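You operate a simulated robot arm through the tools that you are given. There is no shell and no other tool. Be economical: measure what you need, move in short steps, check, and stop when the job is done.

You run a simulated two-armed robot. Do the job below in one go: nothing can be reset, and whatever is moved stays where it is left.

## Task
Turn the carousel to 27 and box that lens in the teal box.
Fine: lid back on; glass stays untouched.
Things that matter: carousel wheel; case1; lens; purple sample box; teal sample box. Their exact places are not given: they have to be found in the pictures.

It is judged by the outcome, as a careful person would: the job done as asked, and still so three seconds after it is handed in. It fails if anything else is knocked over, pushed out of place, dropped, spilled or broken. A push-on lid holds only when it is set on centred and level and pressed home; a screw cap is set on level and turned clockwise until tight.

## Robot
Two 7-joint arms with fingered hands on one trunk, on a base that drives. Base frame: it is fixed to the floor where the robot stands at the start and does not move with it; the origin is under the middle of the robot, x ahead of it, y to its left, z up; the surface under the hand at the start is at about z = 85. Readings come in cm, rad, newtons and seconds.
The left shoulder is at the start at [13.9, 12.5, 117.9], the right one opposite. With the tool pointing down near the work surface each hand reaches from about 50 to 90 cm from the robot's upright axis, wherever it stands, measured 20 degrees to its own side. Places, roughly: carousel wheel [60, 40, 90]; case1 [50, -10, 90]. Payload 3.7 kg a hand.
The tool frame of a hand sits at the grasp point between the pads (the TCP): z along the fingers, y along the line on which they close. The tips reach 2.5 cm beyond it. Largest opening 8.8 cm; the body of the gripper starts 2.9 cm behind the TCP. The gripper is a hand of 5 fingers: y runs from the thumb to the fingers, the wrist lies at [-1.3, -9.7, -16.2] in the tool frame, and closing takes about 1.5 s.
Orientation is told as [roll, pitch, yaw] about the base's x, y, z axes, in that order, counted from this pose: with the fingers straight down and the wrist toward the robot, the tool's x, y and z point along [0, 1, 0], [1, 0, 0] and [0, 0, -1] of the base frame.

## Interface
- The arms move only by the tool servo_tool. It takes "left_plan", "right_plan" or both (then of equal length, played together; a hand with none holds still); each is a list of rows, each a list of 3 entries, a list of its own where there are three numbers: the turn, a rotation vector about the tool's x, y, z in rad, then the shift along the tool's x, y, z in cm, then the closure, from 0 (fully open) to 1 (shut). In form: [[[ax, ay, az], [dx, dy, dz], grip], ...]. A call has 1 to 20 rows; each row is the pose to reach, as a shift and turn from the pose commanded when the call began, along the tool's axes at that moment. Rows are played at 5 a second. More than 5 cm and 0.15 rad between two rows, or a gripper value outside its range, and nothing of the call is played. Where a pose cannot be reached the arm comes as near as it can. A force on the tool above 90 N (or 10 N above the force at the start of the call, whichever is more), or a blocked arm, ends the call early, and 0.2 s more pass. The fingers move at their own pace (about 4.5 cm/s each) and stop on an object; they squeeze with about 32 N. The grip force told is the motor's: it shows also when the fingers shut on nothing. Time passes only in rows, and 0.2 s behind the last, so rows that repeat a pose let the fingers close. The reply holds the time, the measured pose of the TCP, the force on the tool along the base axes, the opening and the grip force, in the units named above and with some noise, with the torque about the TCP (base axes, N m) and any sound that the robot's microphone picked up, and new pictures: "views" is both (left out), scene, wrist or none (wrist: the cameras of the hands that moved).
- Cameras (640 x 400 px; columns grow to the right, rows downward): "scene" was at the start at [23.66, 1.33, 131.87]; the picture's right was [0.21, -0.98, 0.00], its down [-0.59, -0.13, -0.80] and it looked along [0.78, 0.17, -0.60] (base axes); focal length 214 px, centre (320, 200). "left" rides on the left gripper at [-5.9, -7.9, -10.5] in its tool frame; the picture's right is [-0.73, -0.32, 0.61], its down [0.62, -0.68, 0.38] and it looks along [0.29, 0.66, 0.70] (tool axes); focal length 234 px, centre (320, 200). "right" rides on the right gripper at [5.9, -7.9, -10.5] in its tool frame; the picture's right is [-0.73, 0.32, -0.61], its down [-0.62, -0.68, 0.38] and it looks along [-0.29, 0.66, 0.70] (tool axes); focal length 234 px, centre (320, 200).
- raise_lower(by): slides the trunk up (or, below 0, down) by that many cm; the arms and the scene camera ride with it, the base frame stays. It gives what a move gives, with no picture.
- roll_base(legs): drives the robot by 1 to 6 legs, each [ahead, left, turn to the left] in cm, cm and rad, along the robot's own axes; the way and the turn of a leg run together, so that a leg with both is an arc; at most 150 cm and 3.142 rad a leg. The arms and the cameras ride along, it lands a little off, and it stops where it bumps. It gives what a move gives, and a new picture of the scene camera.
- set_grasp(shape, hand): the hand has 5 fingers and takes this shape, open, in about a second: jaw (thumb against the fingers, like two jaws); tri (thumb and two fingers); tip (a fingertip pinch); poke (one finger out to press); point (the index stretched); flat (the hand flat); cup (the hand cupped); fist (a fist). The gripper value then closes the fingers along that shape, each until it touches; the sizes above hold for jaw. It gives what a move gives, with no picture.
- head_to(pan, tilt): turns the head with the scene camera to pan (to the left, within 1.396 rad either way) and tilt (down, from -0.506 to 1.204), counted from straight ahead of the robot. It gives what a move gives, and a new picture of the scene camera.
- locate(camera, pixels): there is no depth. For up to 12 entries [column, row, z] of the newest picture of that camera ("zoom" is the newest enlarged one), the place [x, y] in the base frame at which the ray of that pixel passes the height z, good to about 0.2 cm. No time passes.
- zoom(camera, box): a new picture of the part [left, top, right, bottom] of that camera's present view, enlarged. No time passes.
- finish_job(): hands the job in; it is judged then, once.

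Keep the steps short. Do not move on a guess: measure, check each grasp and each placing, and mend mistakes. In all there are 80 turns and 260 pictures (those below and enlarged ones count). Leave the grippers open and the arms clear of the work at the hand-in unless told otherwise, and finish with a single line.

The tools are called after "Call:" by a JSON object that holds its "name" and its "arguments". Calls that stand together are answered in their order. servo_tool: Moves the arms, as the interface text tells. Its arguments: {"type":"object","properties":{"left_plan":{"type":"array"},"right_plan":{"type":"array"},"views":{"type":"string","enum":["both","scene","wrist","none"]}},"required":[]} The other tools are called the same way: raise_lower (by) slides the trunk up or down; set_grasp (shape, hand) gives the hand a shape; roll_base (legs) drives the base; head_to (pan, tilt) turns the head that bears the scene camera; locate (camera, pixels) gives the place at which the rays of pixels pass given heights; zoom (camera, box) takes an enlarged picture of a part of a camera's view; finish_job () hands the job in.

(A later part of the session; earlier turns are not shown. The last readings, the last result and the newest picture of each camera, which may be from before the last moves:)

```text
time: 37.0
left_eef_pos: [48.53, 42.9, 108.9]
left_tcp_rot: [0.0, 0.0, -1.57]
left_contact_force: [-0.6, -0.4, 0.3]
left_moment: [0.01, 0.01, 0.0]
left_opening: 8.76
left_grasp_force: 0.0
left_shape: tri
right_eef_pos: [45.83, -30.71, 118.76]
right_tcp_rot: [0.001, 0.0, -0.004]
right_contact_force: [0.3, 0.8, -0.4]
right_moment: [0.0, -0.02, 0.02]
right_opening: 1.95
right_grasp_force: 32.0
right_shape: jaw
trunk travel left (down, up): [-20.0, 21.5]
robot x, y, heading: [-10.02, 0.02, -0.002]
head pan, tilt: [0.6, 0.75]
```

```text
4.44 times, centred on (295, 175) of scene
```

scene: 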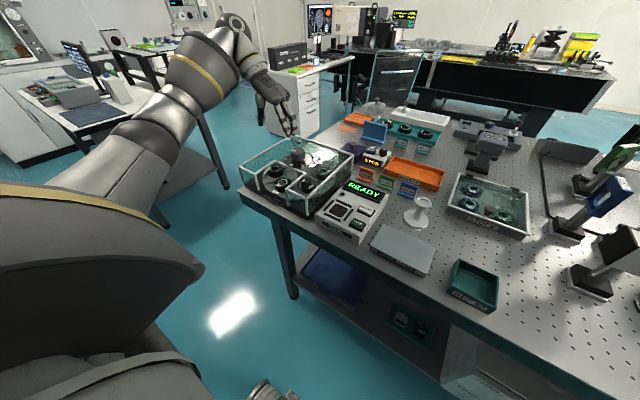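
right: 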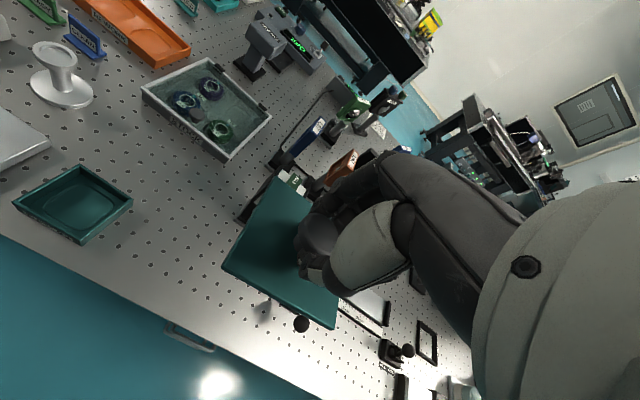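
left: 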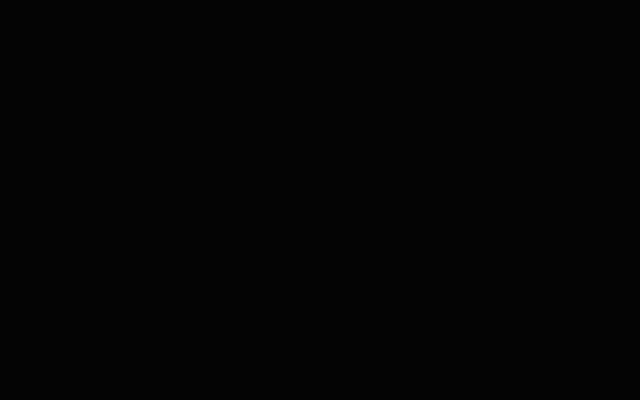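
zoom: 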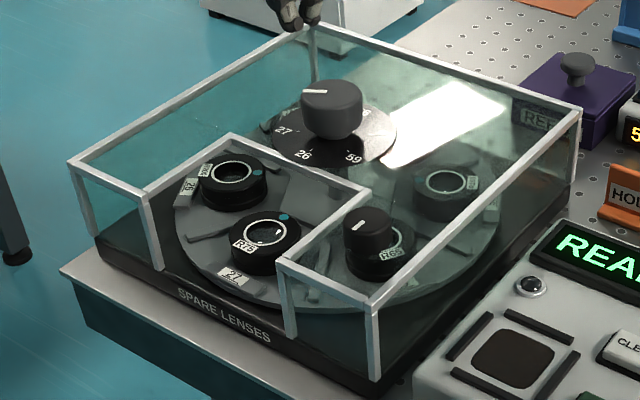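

All is unchanged. Now I'll turn the hand round high above the case.

Call:
{"name": "servo_tool", "arguments": {"left_plan": [[[0, 0, -0.15], [0, 0, 0], 0], [[0, 0, -0.3], [0, 0, 0], 0], [[0, 0, -0.45], [0, 0, 0], 0], [[0, 0, -0.6], [0, 0, 0], 0], [[0, 0, -0.75], [0, 0, 0], 0], [[0, 0, -0.9], [0, 0, 0], 0], [[0, 0, -1.05], [0, 0, 0], 0], [[0, 0, -1.2], [0, 0, 0], 0], [[0, 0, -1.35], [0, 0, 0], 0], [[0, 0, -1.5], [0, 0, 0], 0], [[0, 0, -1.65], [0, 0, 0], 0], [[0, 0, -1.8], [0, 0, 0], 0], [[0, 0, -1.95], [0, 0, 0], 0], [[0, 0, -2.1], [0, 0, 0], 0], [[0, 0, -2.25], [0, 0, 0], 0], [[0, 0, -2.4], [0, 0, 0], 0], [[0, 0, -2.55], [0, 0, 0], 0], [[0, 0, -2.7], [0, 0, 0], 0], [[0, 0, -2.85], [0, 0, 0], 0], [[0, 0, -3.0], [0, 0, 0], 0]]}}

Call:
{"name": "zoom", "arguments": {"camera": "scene", "box": [220, 90, 360, 210]}}

```text
time: 41.2
left_eef_pos: [48.68, 43.04, 109.32]
left_tcp_rot: [-0.002, 0.001, 1.435]
left_contact_force: [0.3, -1.4, 0.0]
left_moment: [-0.03, 0.01, 0.0]
left_opening: 8.74
left_grasp_force: 0.1
left_shape: tri
right_eef_pos: [45.77, -30.54, 118.69]
right_tcp_rot: [0.001, 0.001, -0.003]
right_contact_force: [0.0, 0.5, -1.0]
right_moment: [0.0, 0.03, 0.01]
right_opening: 1.92
right_grasp_force: 32.5
right_shape: jaw
trunk travel left (down, up): [-20.0, 21.5]
robot x, y, heading: [-9.85, 0.05, 0.0]
head pan, tilt: [0.6, 0.75]
```

scene: 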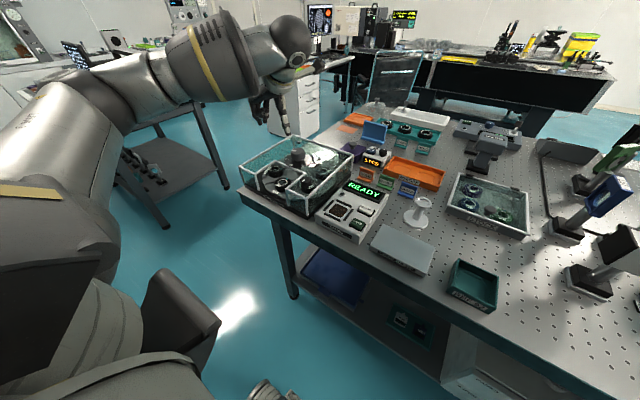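
left: 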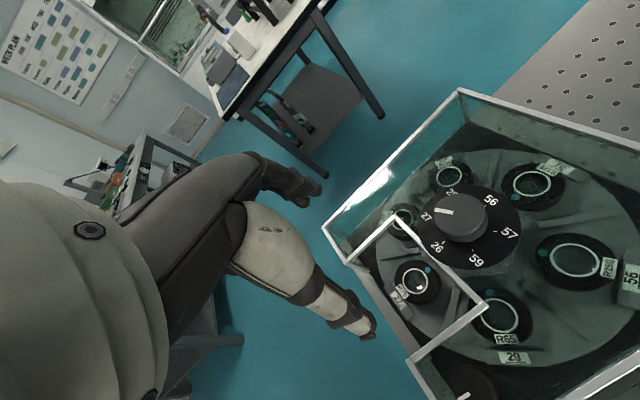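

```text
3.33 times, centred on (290, 150) of scene
```

zoom: 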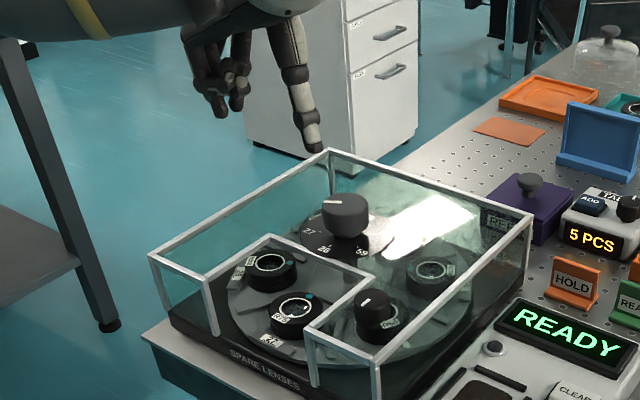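

The pose is reachable and the camera sees again. I'll locate the R75 ring, notch corners and knob in this view.

Call:
{"name": "zoom", "arguments": {"camera": "left", "box": [330, 190, 510, 350]}}

Call:
{"name": "locate", "arguments": {"camera": "left", "pixels": [[417, 282, 90], [574, 258, 90], [400, 217, 92], [484, 304, 92], [348, 261, 92], [412, 357, 92]]}}

```text
2.50 times, centred on (420, 270) of left
```

zoom: 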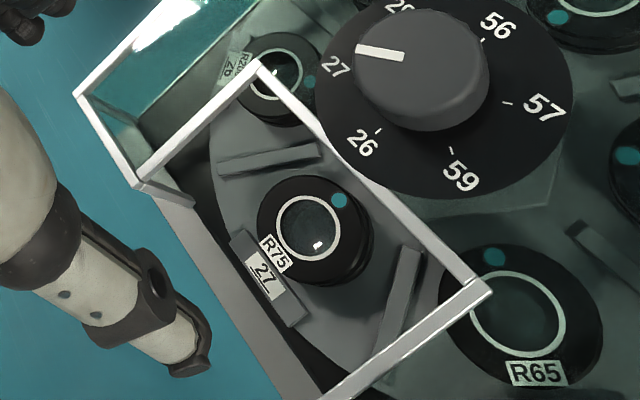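

```text
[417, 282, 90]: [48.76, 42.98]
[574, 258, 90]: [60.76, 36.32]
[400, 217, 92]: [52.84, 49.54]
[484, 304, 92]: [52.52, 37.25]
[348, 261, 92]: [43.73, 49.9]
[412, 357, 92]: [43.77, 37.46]
```

Lens centre is (48.7, 43.05), right under the hand. I'll finish the yaw and lower to z≈95.

Call:
{"name": "servo_tool", "arguments": {"left_plan": [[[0, 0, -0.05], [0, 0, 3.5], 0.27], [[0, 0, -0.1], [0, 0, 7], 0.27], [[0, 0, -0.135], [0, 0, 10.5], 0.27], [[0, 0, -0.135], [0, 0, 14.2], 0.27], [[0, 0, -0.135], [0, 0, 14.2], 0.27]]}}

Call:
{"name": "zoom", "arguments": {"camera": "scene", "box": [250, 140, 330, 205]}}

Call:
{"name": "zoom", "arguments": {"camera": "left", "box": [260, 130, 500, 330]}}

```text
time: 42.4
left_eef_pos: [48.26, 42.81, 94.75]
left_tcp_rot: [0.001, 0.0, 1.565]
left_contact_force: [0.0, 0.0, -0.1]
left_moment: [-0.02, 0.03, 0.0]
left_opening: 6.46
left_grasp_force: 0.1
left_shape: tri
right_eef_pos: [45.55, -30.36, 118.82]
right_tcp_rot: [-0.001, -0.001, -0.003]
right_contact_force: [-0.8, 0.3, -0.1]
right_moment: [0.01, 0.02, 0.02]
right_opening: 1.9
right_grasp_force: 32.2
right_shape: jaw
trunk travel left (down, up): [-20.0, 21.5]
robot x, y, heading: [-9.66, 0.02, -0.006]
head pan, tilt: [0.6, 0.75]
```

scene: 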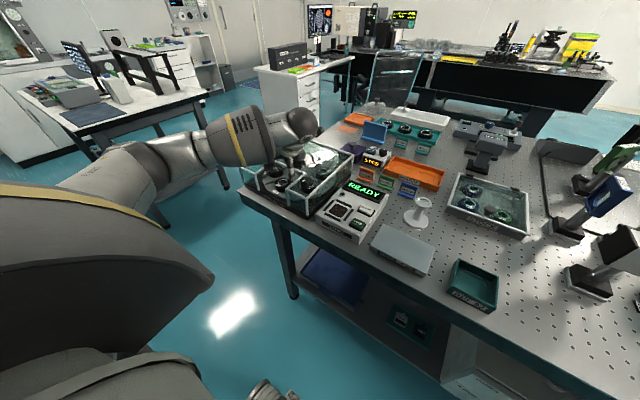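
left: 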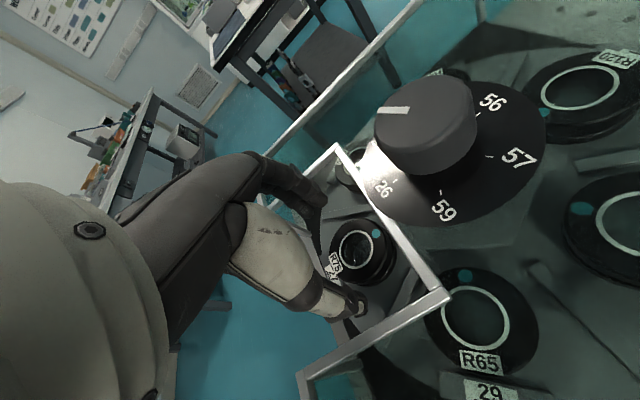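

```text
6.15 times, centred on (290, 172) of scene
```

zoom: 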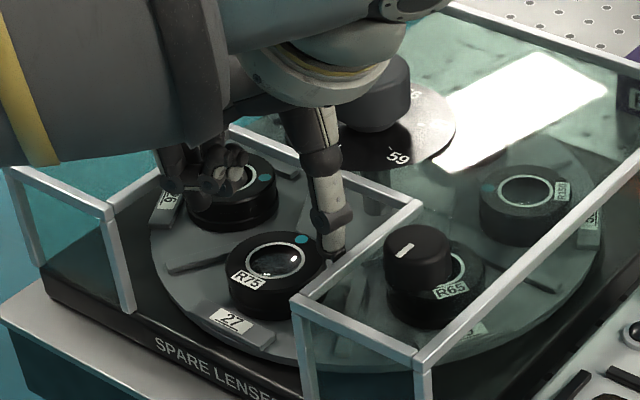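

```text
2.00 times, centred on (380, 230) of left
```

zoom: 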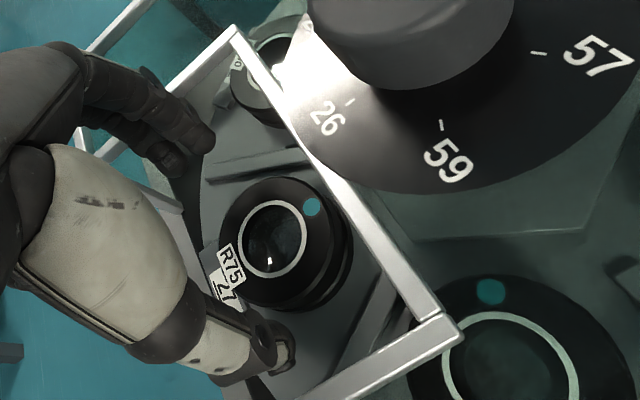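

Clear on all sides. I'll correct by +0.4 cm x and +0.2 cm y, then lower to TCP z≈91.1.

Call:
{"name": "servo_tool", "arguments": {"left_plan": [[[0, 0, 0], [-0.4, 0.2, 0.8], 0.27], [[0, 0, 0], [-0.4, 0.2, 2], 0.27], [[0, 0, 0], [-0.4, 0.2, 3], 0.27], [[0, 0, 0], [-0.4, 0.2, 3.6], 0.27], [[0, 0, 0], [-0.4, 0.2, 3.6], 0.27]]}}

Call:
{"name": "zoom", "arguments": {"camera": "scene", "box": [250, 140, 330, 205]}}

Call:
{"name": "zoom", "arguments": {"camera": "left", "box": [260, 130, 500, 330]}}

```text
time: 43.6
left_eef_pos: [48.82, 43.09, 91.14]
left_tcp_rot: [0.001, 0.001, 1.565]
left_contact_force: [0.3, -1.0, 0.1]
left_moment: [0.01, -0.03, -0.01]
left_opening: 6.48
left_grasp_force: 0.0
left_shape: tri
right_eef_pos: [45.76, -30.43, 118.75]
right_tcp_rot: [0.002, 0.001, -0.004]
right_contact_force: [0.6, -0.1, 0.5]
right_moment: [-0.01, 0.01, 0.0]
right_opening: 1.91
right_grasp_force: 31.4
right_shape: jaw
trunk travel left (down, up): [-20.0, 21.5]
robot x, y, heading: [-10.0, -0.1, -0.008]
head pan, tilt: [0.6, 0.75]
```

scene: 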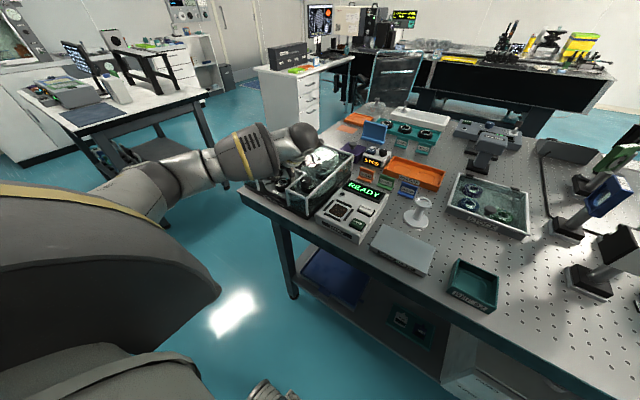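
left: 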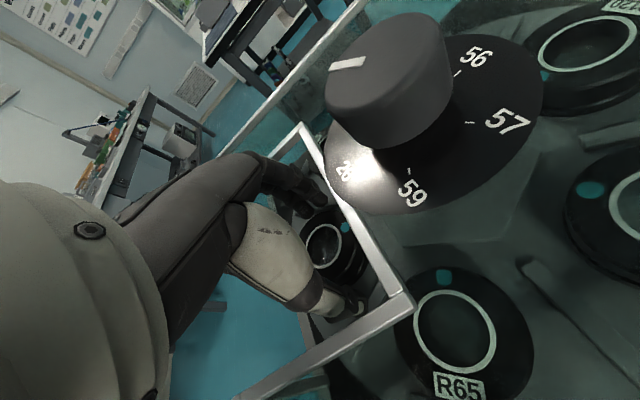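

```text
6.15 times, centred on (290, 172) of scene
```

zoom: 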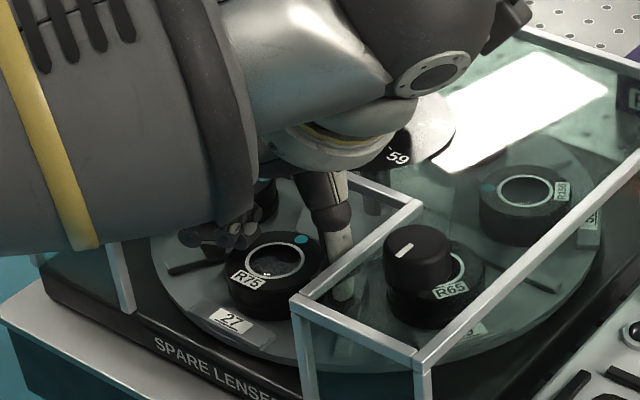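

```text
2.00 times, centred on (380, 230) of left
```

zoom: 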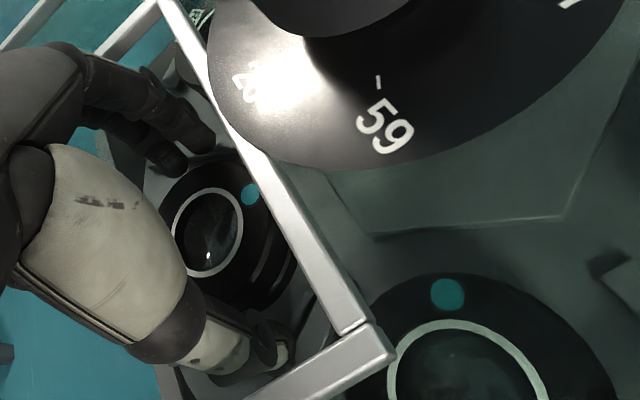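

No contact, and the fingers straddle the barrel. Closing now.

Call:
{"name": "servo_tool", "arguments": {"left_plan": [[[0, 0, 0], [0, 0, 0], 0.4], [[0, 0, 0], [0, 0, 0], 0.6], [[0, 0, 0], [0, 0, 0], 0.8], [[0, 0, 0], [0, 0, 0], 1], [[0, 0, 0], [0, 0, 0], 1], [[0, 0, 0], [0, 0, 0], 1]]}}

Call:
{"name": "zoom", "arguments": {"camera": "scene", "box": [250, 140, 330, 205]}}

Call:
{"name": "zoom", "arguments": {"camera": "left", "box": [260, 130, 500, 330]}}

```text
time: 45.0
left_eef_pos: [49.07, 43.1, 91.22]
left_tcp_rot: [-0.001, 0.001, 1.566]
left_contact_force: [-0.5, -0.2, 0.6]
left_moment: [-0.04, 0.03, 0.03]
left_opening: 4.12
left_grasp_force: 32.2
left_shape: tri
right_eef_pos: [45.83, -30.37, 118.8]
right_tcp_rot: [0.0, 0.002, -0.003]
right_contact_force: [0.0, 0.7, -0.3]
right_moment: [-0.04, -0.01, -0.02]
right_opening: 1.9
right_grasp_force: 32.0
right_shape: jaw
trunk travel left (down, up): [-20.0, 21.5]
robot x, y, heading: [-9.18, 0.12, -0.004]
head pan, tilt: [0.6, 0.75]
```

scene: 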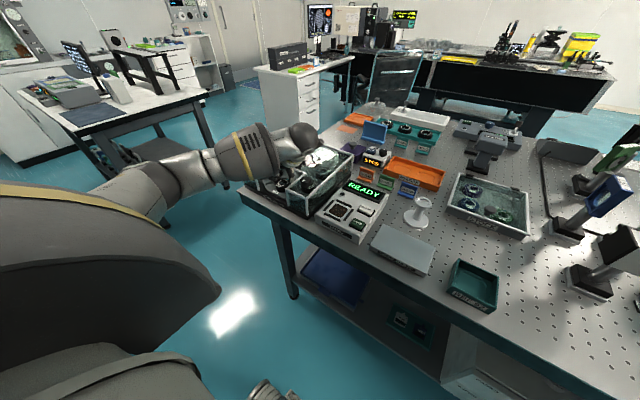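
left: 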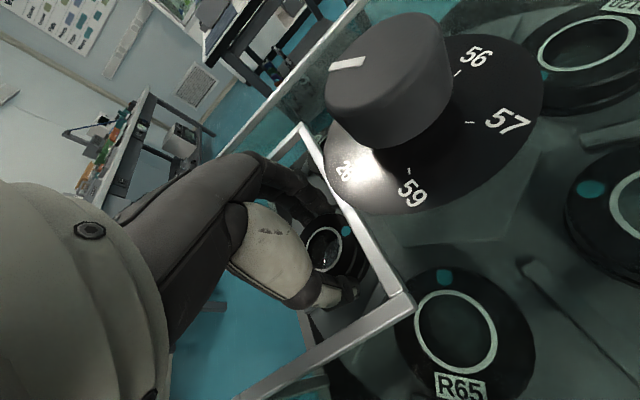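

```text
6.15 times, centred on (290, 172) of scene
```

zoom: 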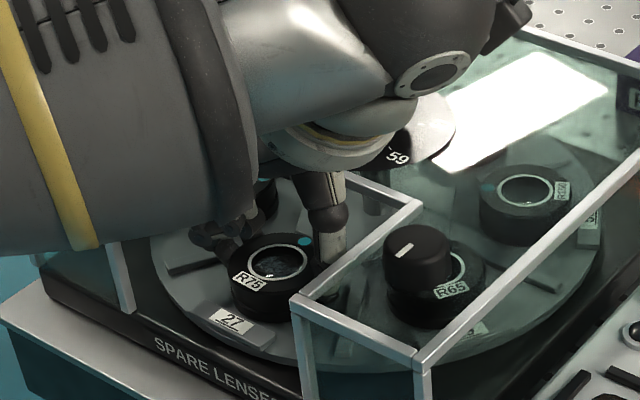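

```text
2.00 times, centred on (380, 230) of left
```

zoom: 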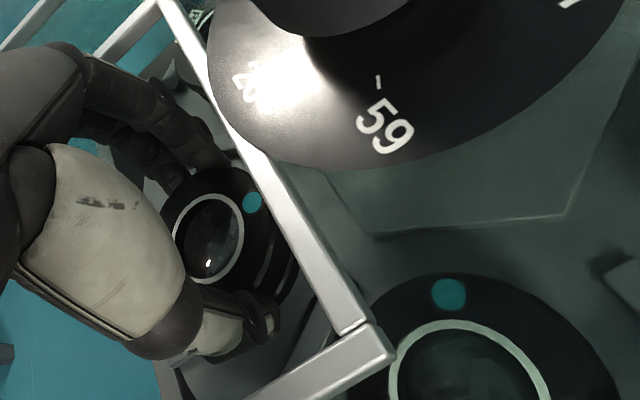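

Lens gripped (4.12 cm, 32 N), glass face free. I'll lift 1.5 cm and check.

Call:
{"name": "servo_tool", "arguments": {"left_plan": [[[0, 0, 0], [0, 0, -0.5], 1], [[0, 0, 0], [0, 0, -1], 1], [[0, 0, 0], [0, 0, -2], 1], [[0, 0, 0], [0, 0, -2], 1]]}}

Call:
{"name": "zoom", "arguments": {"camera": "scene", "box": [250, 140, 330, 205]}}

Call:
{"name": "zoom", "arguments": {"camera": "left", "box": [260, 130, 500, 330]}}

```text
time: 46.0
left_eef_pos: [48.99, 43.03, 93.4]
left_tcp_rot: [0.0, 0.001, 1.564]
left_contact_force: [-0.5, 0.2, -1.1]
left_moment: [0.02, 0.0, 0.04]
left_opening: 4.13
left_grasp_force: 32.1
left_shape: tri
right_eef_pos: [45.71, -30.49, 118.68]
right_tcp_rot: [0.002, 0.0, -0.004]
right_contact_force: [0.3, 0.1, -1.5]
right_moment: [0.01, -0.01, -0.01]
right_opening: 1.9
right_grasp_force: 32.2
right_shape: jaw
trunk travel left (down, up): [-20.0, 21.5]
robot x, y, heading: [-9.87, 0.3, -0.006]
head pan, tilt: [0.6, 0.75]
```

scene: 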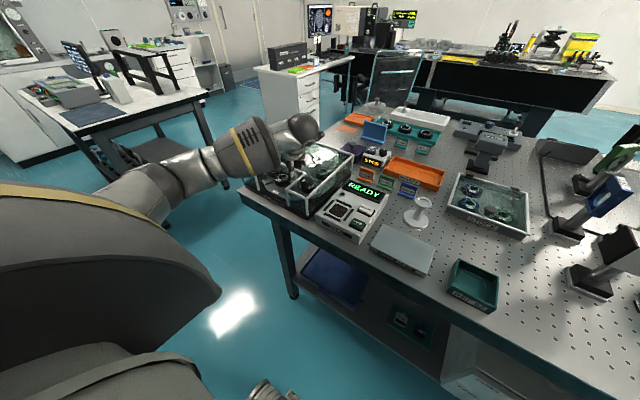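
left: 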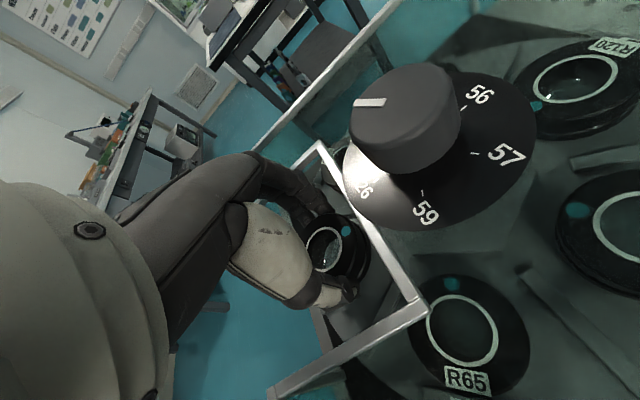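

```text
6.15 times, centred on (290, 172) of scene
```

zoom: 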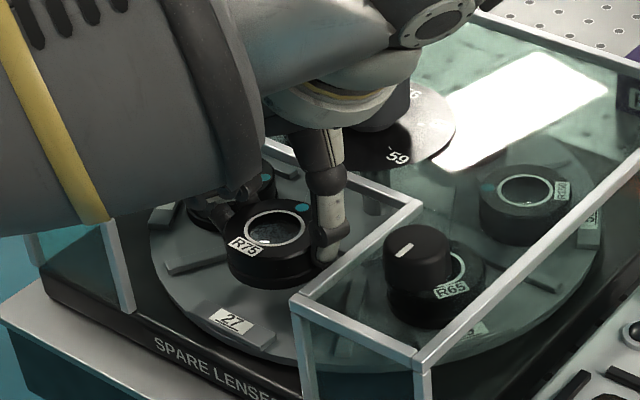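

```text
2.00 times, centred on (380, 230) of left
```

zoom: 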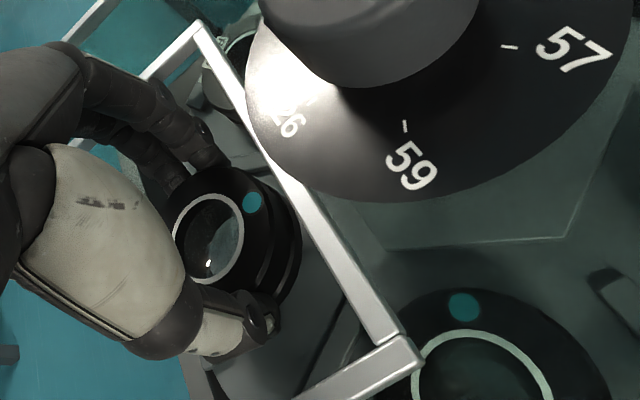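

The lens is lifted level, label and face clear. I'll raise it straight out to z≈112 while also raising the right hand with the lid.

Call:
{"name": "servo_tool", "arguments": {"left_plan": [[[0, 0, 0], [0, 0, -3.5], 1], [[0, 0, 0], [0, 0, -7], 1], [[0, 0, 0], [0, 0, -11], 1], [[0, 0, 0], [0, 0, -15], 1], [[0, 0, 0], [0, 0, -19], 1], [[0, 0, 0], [0, 0, -19], 1]], "right_plan": [[[0, 0, 0], [0, 0, -2], 1], [[0, 0, 0], [-1, 0, -4], 1], [[0, 0, 0], [-2, 0, -6], 1], [[0, 0, 0], [-3, 0, -8], 1], [[0, 0, 0], [-4, 0, -9], 1], [[0, 0, 0], [-4, 0, -9], 1]], "views": "wrist"}}

Call:
{"name": "head_to", "arguments": {"pan": 0.2, "tilt": 0.8}}

```text
time: 47.4
left_eef_pos: [49.27, 43.16, 112.38]
left_tcp_rot: [0.0, 0.001, 1.566]
left_contact_force: [-0.3, 0.1, -1.3]
left_moment: [-0.01, -0.01, 0.02]
left_opening: 4.11
left_grasp_force: 32.1
left_shape: tri
right_eef_pos: [46.1, -34.33, 127.83]
right_tcp_rot: [0.0, 0.003, -0.004]
right_contact_force: [-0.4, -0.1, -1.5]
right_moment: [-0.01, 0.01, -0.01]
right_opening: 1.87
right_grasp_force: 31.7
right_shape: jaw
trunk travel left (down, up): [-20.0, 21.5]
robot x, y, heading: [-9.6, 0.04, -0.006]
head pan, tilt: [0.6, 0.75]
```

right: 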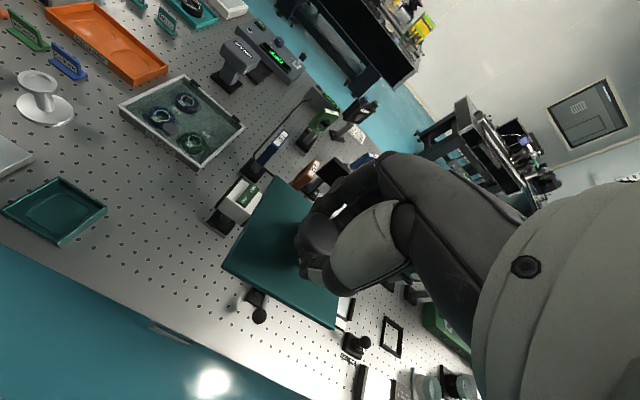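
left: 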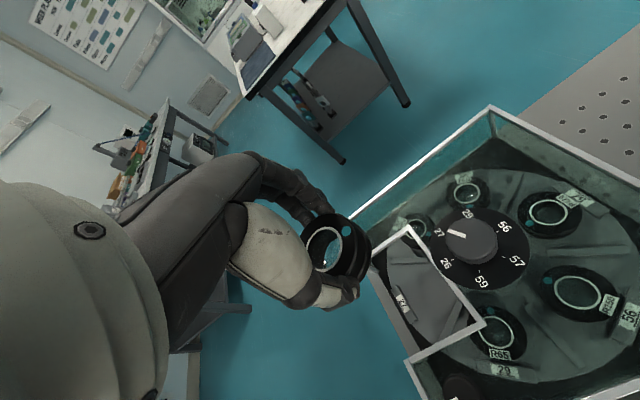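

```text
time: 48.3
left_eef_pos: [49.16, 43.24, 112.32]
left_tcp_rot: [0.002, 0.002, 1.567]
left_contact_force: [1.0, 0.5, -0.4]
left_moment: [-0.01, -0.01, 0.02]
left_opening: 4.13
left_grasp_force: 31.8
left_shape: tri
right_eef_pos: [46.07, -34.41, 127.8]
right_tcp_rot: [0.0, 0.0, -0.003]
right_contact_force: [-1.4, 0.4, -0.9]
right_moment: [-0.04, 0.02, -0.04]
right_opening: 1.88
right_grasp_force: 32.2
right_shape: jaw
trunk travel left (down, up): [-20.0, 21.5]
robot x, y, heading: [-9.52, 0.11, -0.006]
head pan, tilt: [0.201, 0.799]
```

scene: 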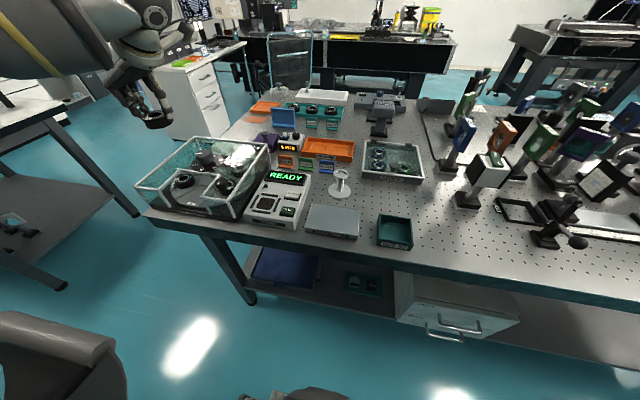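

Next I'll carry the lens at z 112 across to above the teal box, turning to yaw -45° so the fingers fall on the box diagonal. First half:

Call:
{"name": "servo_tool", "arguments": {"left_plan": [[[0, 0, 0.14], [0, -3.15, 0], 1], [[0, 0, 0.28], [0, -6.3, 0], 1], [[0, 0, 0.42], [0, -9.45, 0], 1], [[0, 0, 0.56], [0, -12.6, 0], 1], [[0, 0, 0.7], [0, -15.75, 0], 1], [[0, 0, 0.84], [0, -18.9, 0], 1], [[0, 0, 0.98], [0, -22, 0], 1], [[0, 0, 1.12], [0, -25.2, 0], 1], [[0, 0, 1.26], [0, -28.3, 0], 1], [[0, 0, 1.4], [0, -31.5, 0], 1], [[0, 0, 1.4], [0, -31.5, 0], 1]], "views": "scene"}}

```text
time: 50.7
left_eef_pos: [48.71, 11.79, 112.35]
left_tcp_rot: [0.0, 0.001, 0.163]
left_contact_force: [0.8, -0.3, -0.7]
left_moment: [0.0, 0.03, 0.03]
left_opening: 4.12
left_grasp_force: 31.9
left_shape: tri
right_eef_pos: [45.92, -34.43, 127.78]
right_tcp_rot: [0.0, 0.002, -0.003]
right_contact_force: [-0.3, -0.7, 0.3]
right_moment: [0.04, 0.01, -0.02]
right_opening: 1.91
right_grasp_force: 31.8
right_shape: jaw
trunk travel left (down, up): [-20.0, 21.5]
robot x, y, heading: [-9.65, 0.25, -0.002]
head pan, tilt: [0.201, 0.799]
```

scene: 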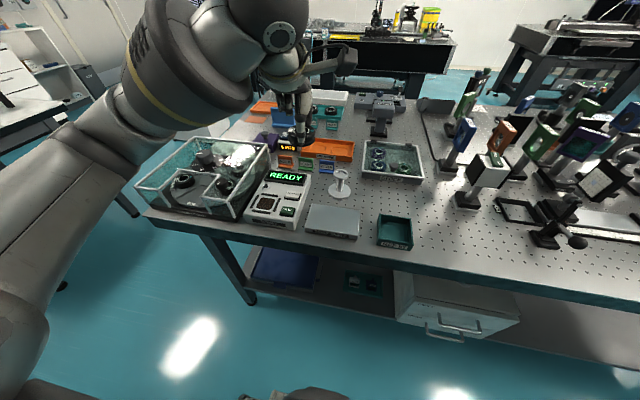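

Call:
{"name": "servo_tool", "arguments": {"left_plan": [[[0, 0, 0.135], [-3.1, -0.58, 0], 1], [[0, 0, 0.27], [-6.2, -1.16, 0], 1], [[0, 0, 0.406], [-9.3, -1.74, 0], 1], [[0, 0, 0.54], [-12.4, -2.3, 0], 1], [[0, 0, 0.677], [-15.5, -2.9, 0], 1], [[0, 0, 0.81], [-18.6, -3.5, 0], 1], [[0, 0, 0.948], [-21.7, -4.07, 0], 1], [[0, 0, 0.948], [-21.7, -4.07, 0], 1]]}}

Call:
{"name": "zoom", "arguments": {"camera": "left", "box": [260, 130, 560, 380]}}

Call:
{"name": "zoom", "arguments": {"camera": "scene", "box": [330, 150, 450, 250]}}

```text
time: 52.5
left_eef_pos: [48.28, -10.08, 112.3]
left_tcp_rot: [0.001, 0.0, -0.783]
left_contact_force: [0.4, 0.3, -1.6]
left_moment: [0.01, 0.0, 0.01]
left_opening: 4.14
left_grasp_force: 31.9
left_shape: tri
right_eef_pos: [46.05, -34.4, 127.8]
right_tcp_rot: [0.0, 0.002, -0.004]
right_contact_force: [0.1, -0.7, -0.5]
right_moment: [-0.01, 0.04, 0.03]
right_opening: 1.88
right_grasp_force: 32.2
right_shape: jaw
trunk travel left (down, up): [-20.0, 21.5]
robot x, y, heading: [-9.77, 0.27, -0.006]
head pan, tilt: [0.201, 0.799]
```

scene: 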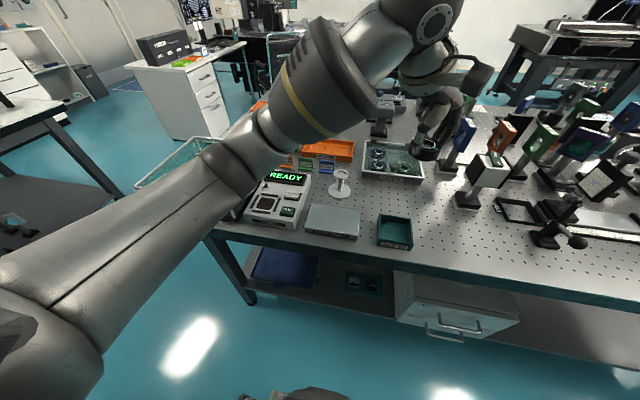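
left: 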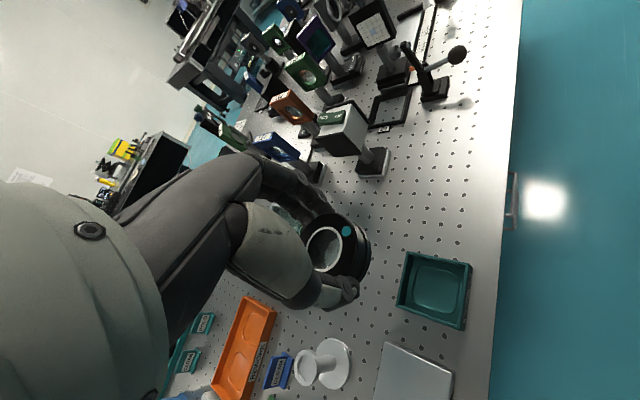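

```text
1.60 times, centred on (410, 255) of left
```

zoom: 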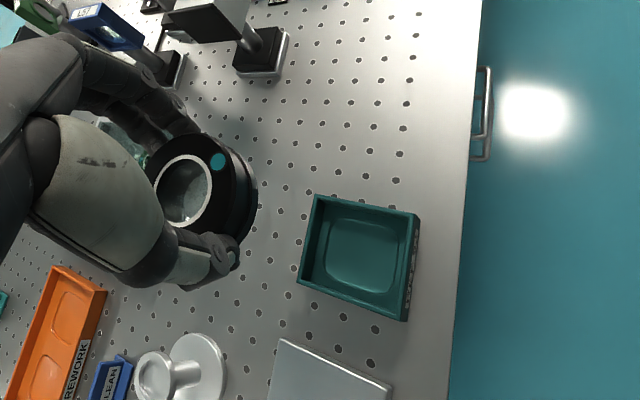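

```text
4.00 times, centred on (390, 200) of scene
```

zoom: 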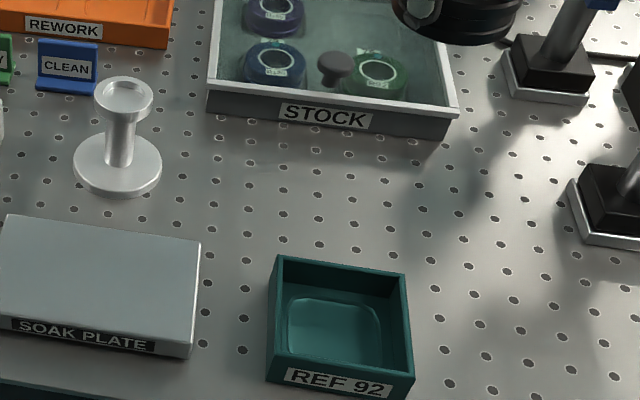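

I'll locate the box rim from the left camera, since that is the arm that places.

Call:
{"name": "locate", "arguments": {"camera": "left", "pixels": [[406.9, 252.5, 88.2], [472.5, 264.4, 88.2], [464.4, 328.8, 88.2], [397.5, 308.1, 88.2]]}}

Call:
{"name": "zoom", "arguments": {"camera": "left", "box": [380, 235, 490, 345]}}

```text
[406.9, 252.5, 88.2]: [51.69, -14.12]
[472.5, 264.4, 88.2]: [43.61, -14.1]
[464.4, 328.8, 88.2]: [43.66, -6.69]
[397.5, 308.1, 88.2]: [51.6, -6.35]
```

```text
3.64 times, centred on (435, 290) of left
```

zoom: 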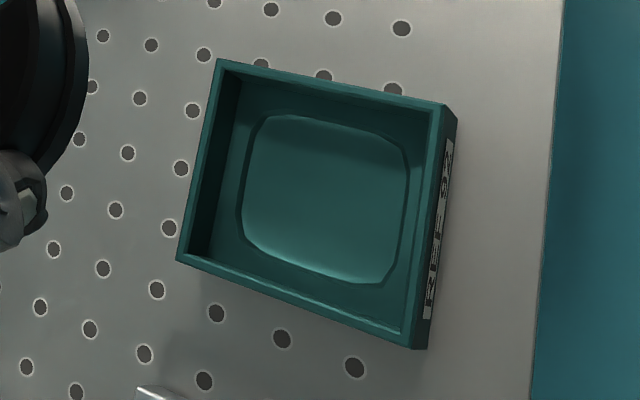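

Call:
{"name": "locate", "arguments": {"camera": "zoom", "pixels": [[217, 59, 88.2], [444, 107, 88.2], [407, 345, 88.2], [177, 261, 88.2], [262, 115, 86], [405, 150, 86], [385, 283, 86], [242, 240, 86]]}}

```text
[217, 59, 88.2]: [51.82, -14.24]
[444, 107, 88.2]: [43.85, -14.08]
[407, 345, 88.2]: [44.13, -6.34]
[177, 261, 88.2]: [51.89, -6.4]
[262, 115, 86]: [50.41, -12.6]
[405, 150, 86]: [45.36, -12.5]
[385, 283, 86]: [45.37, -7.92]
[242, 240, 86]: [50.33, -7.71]
```

Box centre is (47.95, -10.25), with a recess about 5 cm square in its floor. I'll centre the lens over it and lower to just above the rim (TCP z 95).

Call:
{"name": "servo_tool", "arguments": {"left_plan": [[[0, 0, 0], [-0.45, 0.05, 4], 1], [[0, 0, 0], [-0.45, 0.05, 8], 1], [[0, 0, 0], [-0.45, 0.05, 12], 1], [[0, 0, 0], [-0.45, 0.05, 15], 1], [[0, 0, 0], [-0.45, 0.05, 17.3], 1], [[0, 0, 0], [-0.45, 0.05, 17.3], 1]]}}

Call:
{"name": "zoom", "arguments": {"camera": "left", "box": [260, 170, 460, 340]}}

Call:
{"name": "zoom", "arguments": {"camera": "scene", "box": [340, 170, 440, 250]}}

```text
time: 53.9
left_eef_pos: [47.97, -10.41, 94.88]
left_tcp_rot: [-0.001, -0.002, -0.782]
left_contact_force: [0.2, 0.4, -0.7]
left_moment: [0.01, 0.0, 0.0]
left_opening: 4.13
left_grasp_force: 31.9
left_shape: tri
right_eef_pos: [45.95, -34.29, 127.85]
right_tcp_rot: [-0.001, 0.003, -0.004]
right_contact_force: [0.2, -0.1, -0.8]
right_moment: [-0.04, -0.01, 0.01]
right_opening: 1.88
right_grasp_force: 31.7
right_shape: jaw
trunk travel left (down, up): [-20.0, 21.5]
robot x, y, heading: [-9.43, 0.27, -0.007]
head pan, tilt: [0.201, 0.799]
```

scene: 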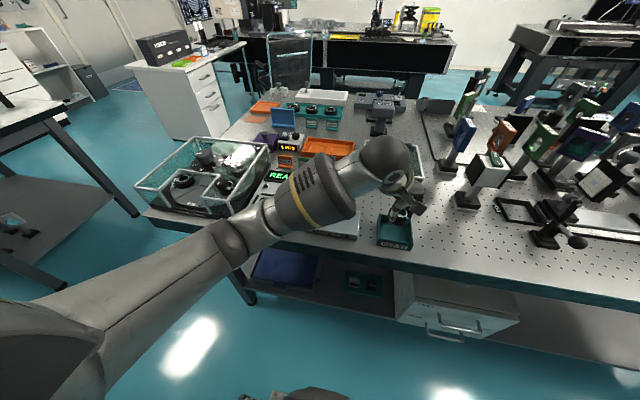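
left: 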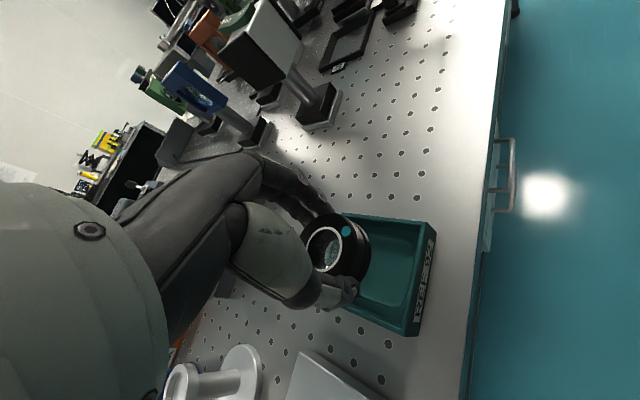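

```text
2.35 times, centred on (360, 255) of left
```

zoom: 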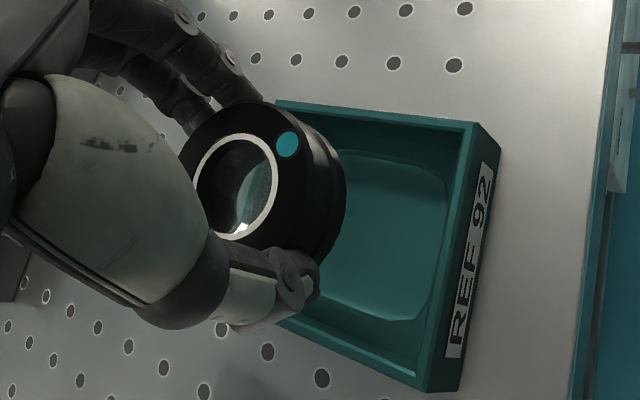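

```text
5.00 times, centred on (390, 210) of scene
```

zoom: 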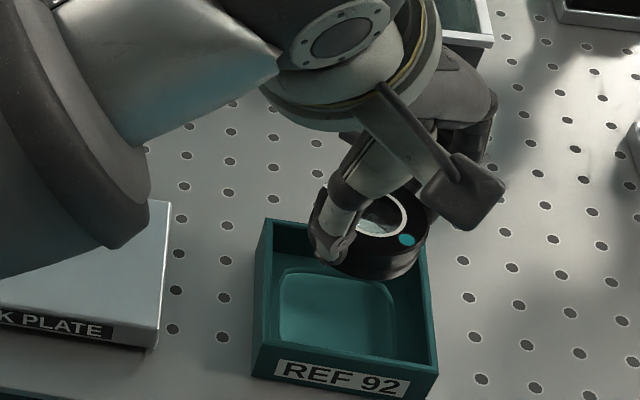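

Call:
{"name": "locate", "arguments": {"camera": "scene", "pixels": [[402, 213, 93.7], [378, 212.5, 88.2], [377, 241, 88.2], [412, 243.5, 88.2]]}}

Call:
{"name": "locate", "arguments": {"camera": "left", "pixels": [[325.5, 249, 93.7], [343.5, 213, 88.2], [427.5, 223, 88.2], [405, 333, 88.2]]}}

```text
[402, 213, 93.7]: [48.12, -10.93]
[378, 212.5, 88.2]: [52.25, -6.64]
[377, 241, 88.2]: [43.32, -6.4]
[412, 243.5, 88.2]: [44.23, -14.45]
```

```text
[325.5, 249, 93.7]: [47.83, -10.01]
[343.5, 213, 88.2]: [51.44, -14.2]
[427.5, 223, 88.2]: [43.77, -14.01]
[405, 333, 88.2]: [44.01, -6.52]
```

Both cameras average to within about 0.1–0.2 cm of centred. I'll lower to TCP z≈90.3, just inside the walls, and check.

Call:
{"name": "servo_tool", "arguments": {"left_plan": [[[0, 0, 0], [0, 0, 1.5], 1], [[0, 0, 0], [0, 0, 3], 1], [[0, 0, 0], [0, 0, 4], 1], [[0, 0, 0], [0, 0, 4.6], 1], [[0, 0, 0], [0, 0, 4.6], 1]]}}

Call:
{"name": "zoom", "arguments": {"camera": "left", "box": [260, 170, 460, 340]}}

Call:
{"name": "zoom", "arguments": {"camera": "scene", "box": [340, 170, 440, 250]}}

```text
time: 55.1
left_eef_pos: [48.07, -10.65, 90.36]
left_tcp_rot: [0.0, 0.0, -0.782]
left_contact_force: [0.9, -0.7, 0.0]
left_moment: [-0.04, -0.01, 0.02]
left_opening: 4.13
left_grasp_force: 31.8
left_shape: tri
right_eef_pos: [45.95, -34.47, 127.71]
right_tcp_rot: [-0.001, 0.0, -0.001]
right_contact_force: [0.2, 0.5, -1.1]
right_moment: [0.01, 0.01, -0.02]
right_opening: 1.9
right_grasp_force: 32.0
right_shape: jaw
trunk travel left (down, up): [-20.0, 21.5]
robot x, y, heading: [-9.72, 0.08, 0.001]
head pan, tilt: [0.201, 0.799]
```

scene: 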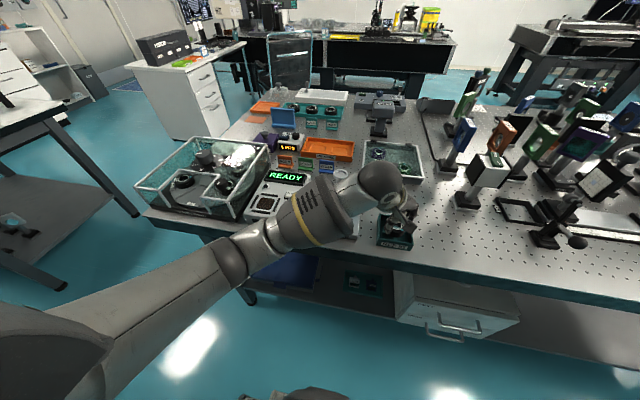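
left: 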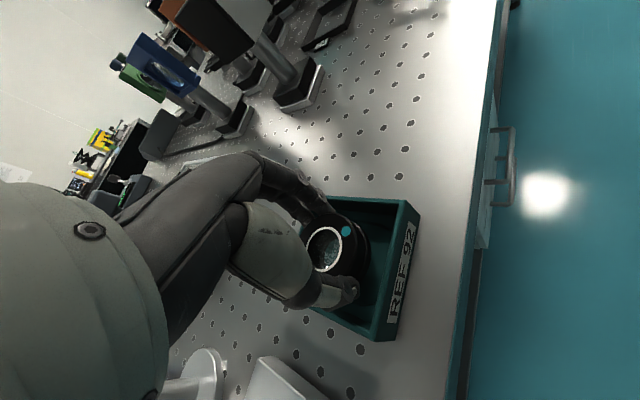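

```text
2.35 times, centred on (360, 255) of left
```

zoom: 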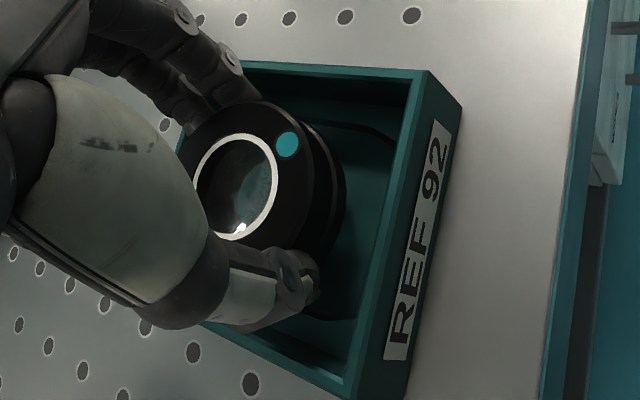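

```text
5.00 times, centred on (390, 210) of scene
```

zoom: 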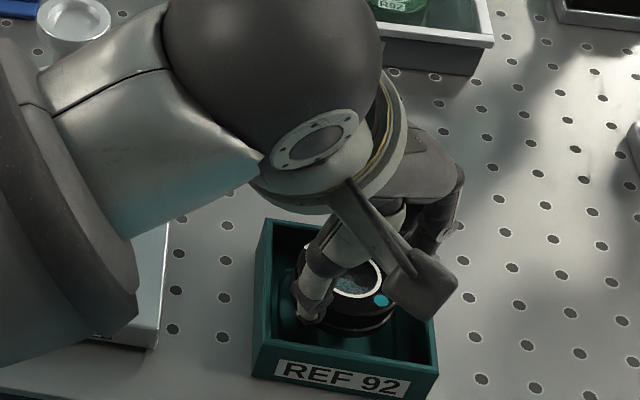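

Call:
{"name": "servo_tool", "arguments": {"left_plan": [[[0, 0, 0], [0, 0, 0.5], 1], [[0, 0, 0], [0, 0, 1.0], 1], [[0, 0, 0], [0, 0, 1.0], 1]], "views": "none"}}

```text
time: 55.9
left_eef_pos: [48.04, -10.87, 89.4]
left_tcp_rot: [0.0, -0.002, -0.781]
left_contact_force: [-0.9, -0.4, 1.0]
left_moment: [-0.01, -0.03, -0.02]
left_opening: 4.13
left_grasp_force: 32.4
left_shape: tri
right_eef_pos: [45.98, -34.34, 127.84]
right_tcp_rot: [0.0, -0.001, -0.003]
right_contact_force: [-0.7, -0.9, -0.9]
right_moment: [-0.01, -0.01, -0.03]
right_opening: 1.93
right_grasp_force: 32.3
right_shape: jaw
trunk travel left (down, up): [-20.0, 21.5]
robot x, y, heading: [-9.82, -0.01, 0.001]
head pan, tilt: [0.201, 0.799]
```

Call:
{"name": "servo_tool", "arguments": {"left_plan": [[[0, 0, 0], [0, 0, 0.3], 1], [[0, 0, 0], [0, 0, 0.3], 1]], "views": "wrist"}}

Call:
{"name": "zoom", "arguments": {"camera": "left", "box": [260, 170, 460, 340]}}

Call:
{"name": "zoom", "arguments": {"camera": "scene", "box": [370, 195, 430, 245]}}

```text
time: 56.5
left_eef_pos: [48.15, -10.73, 89.24]
left_tcp_rot: [0.001, 0.0, -0.782]
left_contact_force: [0.2, -0.5, 0.6]
left_moment: [-0.02, -0.03, -0.03]
left_opening: 4.08
left_grasp_force: 31.5
left_shape: tri
right_eef_pos: [46.02, -34.5, 127.86]
right_tcp_rot: [0.0, 0.003, -0.004]
right_contact_force: [-1.4, 0.2, -0.4]
right_moment: [-0.03, -0.01, -0.01]
right_opening: 1.89
right_grasp_force: 32.0
right_shape: jaw
trunk travel left (down, up): [-20.0, 21.5]
robot x, y, heading: [-9.84, -0.06, -0.002]
head pan, tilt: [0.201, 0.799]
```

left: 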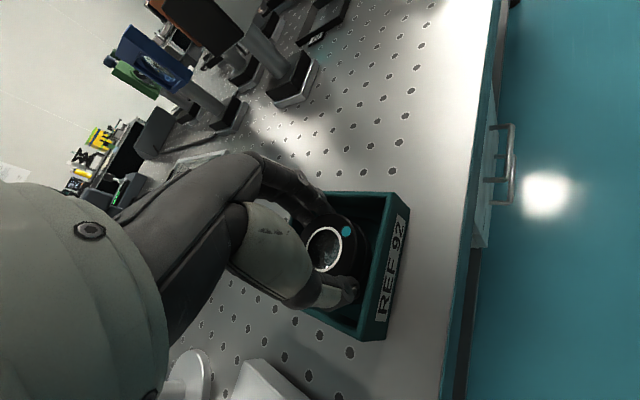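

```text
2.35 times, centred on (360, 255) of left
```

zoom: 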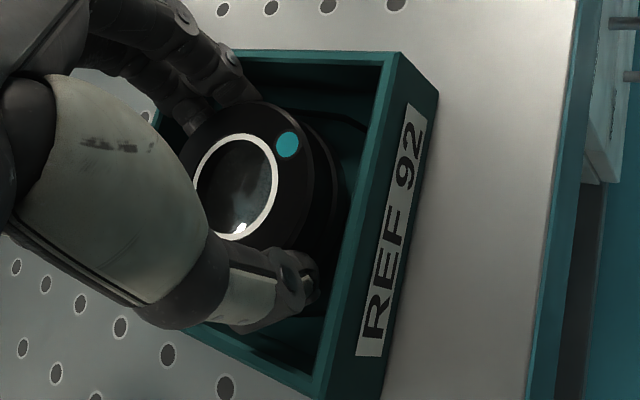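

```text
8.00 times, centred on (400, 220) of scene
```

zoom: 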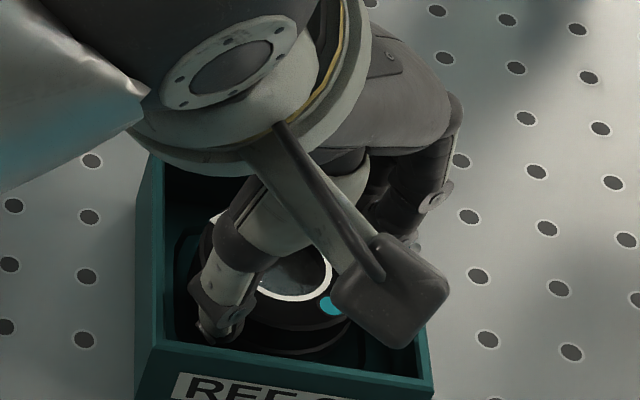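

Call:
{"name": "locate", "arguments": {"camera": "left", "pixels": [[325.5, 249, 88.0], [394, 192, 88.2], [357.9, 339.3, 88.2]]}}

```text
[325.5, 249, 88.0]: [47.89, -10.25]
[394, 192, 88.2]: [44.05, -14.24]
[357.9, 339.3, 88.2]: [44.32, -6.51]
```

The lens is centred within 0.2 cm of the box. I'll keep lowering in small steps till it touches.

Call:
{"name": "servo_tool", "arguments": {"left_plan": [[[0, 0, 0], [0.1, 0.1, 0.2], 1], [[0, 0, 0], [0.1, 0.1, 0.4], 1], [[0, 0, 0], [0.1, 0.1, 0.4], 1]], "views": "none"}}

Call:
{"name": "servo_tool", "arguments": {"left_plan": [[[0, 0, 0], [0, 0, 0.15], 1], [[0, 0, 0], [0, 0, 0.3], 1], [[0, 0, 0], [0, 0, 0.3], 1]], "views": "none"}}

```text
time: 57.3
left_eef_pos: [48.27, -10.64, 88.89]
left_tcp_rot: [0.002, 0.0, -0.781]
left_contact_force: [-0.1, 1.0, 0.6]
left_moment: [0.0, -0.04, -0.01]
left_opening: 4.11
left_grasp_force: 31.9
left_shape: tri
right_eef_pos: [45.98, -34.34, 127.74]
right_tcp_rot: [0.002, 0.002, -0.003]
right_contact_force: [0.3, 1.6, -0.6]
right_moment: [-0.01, -0.01, -0.02]
right_opening: 1.89
right_grasp_force: 32.2
right_shape: jaw
trunk travel left (down, up): [-20.0, 21.5]
robot x, y, heading: [-9.39, -0.03, -0.005]
head pan, tilt: [0.201, 0.799]
```

```text
time: 58.1
left_eef_pos: [48.16, -10.73, 88.55]
left_tcp_rot: [0.0, -0.003, -0.782]
left_contact_force: [0.1, 1.5, 1.5]
left_moment: [-0.01, 0.0, 0.04]
left_opening: 4.12
left_grasp_force: 31.6
left_shape: tri
right_eef_pos: [45.92, -34.46, 127.85]
right_tcp_rot: [0.001, -0.001, -0.003]
right_contact_force: [-0.6, 0.5, -1.2]
right_moment: [0.05, -0.02, 0.01]
right_opening: 1.89
right_grasp_force: 32.1
right_shape: jaw
trunk travel left (down, up): [-20.0, 21.5]
robot x, y, heading: [-9.63, 0.06, -0.007]
head pan, tilt: [0.201, 0.799]
```

Call:
{"name": "servo_tool", "arguments": {"left_plan": [[[0, 0, 0], [0, 0, 0.1], 1], [[0, 0, 0], [0, 0, 0.2], 1], [[0, 0, 0], [0, 0, 0.2], 1]], "views": "none"}}

Call:
{"name": "zoom", "arguments": {"camera": "left", "box": [260, 170, 460, 340]}}

```text
time: 58.9
left_eef_pos: [48.2, -10.73, 88.66]
left_tcp_rot: [0.0, -0.006, -0.782]
left_contact_force: [-0.5, 1.5, 11.5]
left_moment: [0.0, -0.01, -0.02]
left_opening: 4.14
left_grasp_force: 32.3
left_shape: tri
right_eef_pos: [45.91, -34.32, 127.94]
right_tcp_rot: [0.0, 0.001, -0.004]
right_contact_force: [-0.6, 0.3, -0.9]
right_moment: [-0.04, 0.04, 0.0]
right_opening: 1.89
right_grasp_force: 31.8
right_shape: jaw
trunk travel left (down, up): [-20.0, 21.5]
robot x, y, heading: [-9.6, 0.09, -0.006]
head pan, tilt: [0.201, 0.799]
```

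```text
2.35 times, centred on (360, 255) of left
```

zoom: 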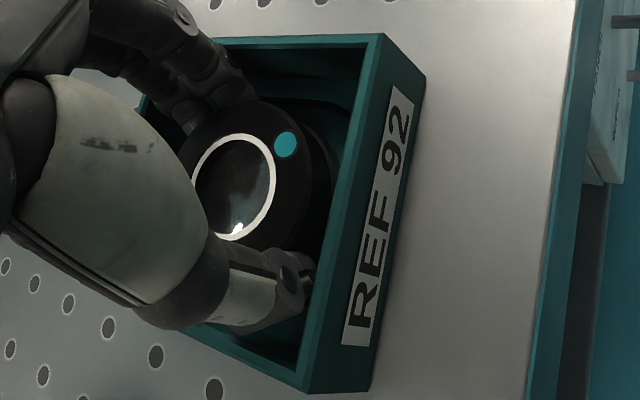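

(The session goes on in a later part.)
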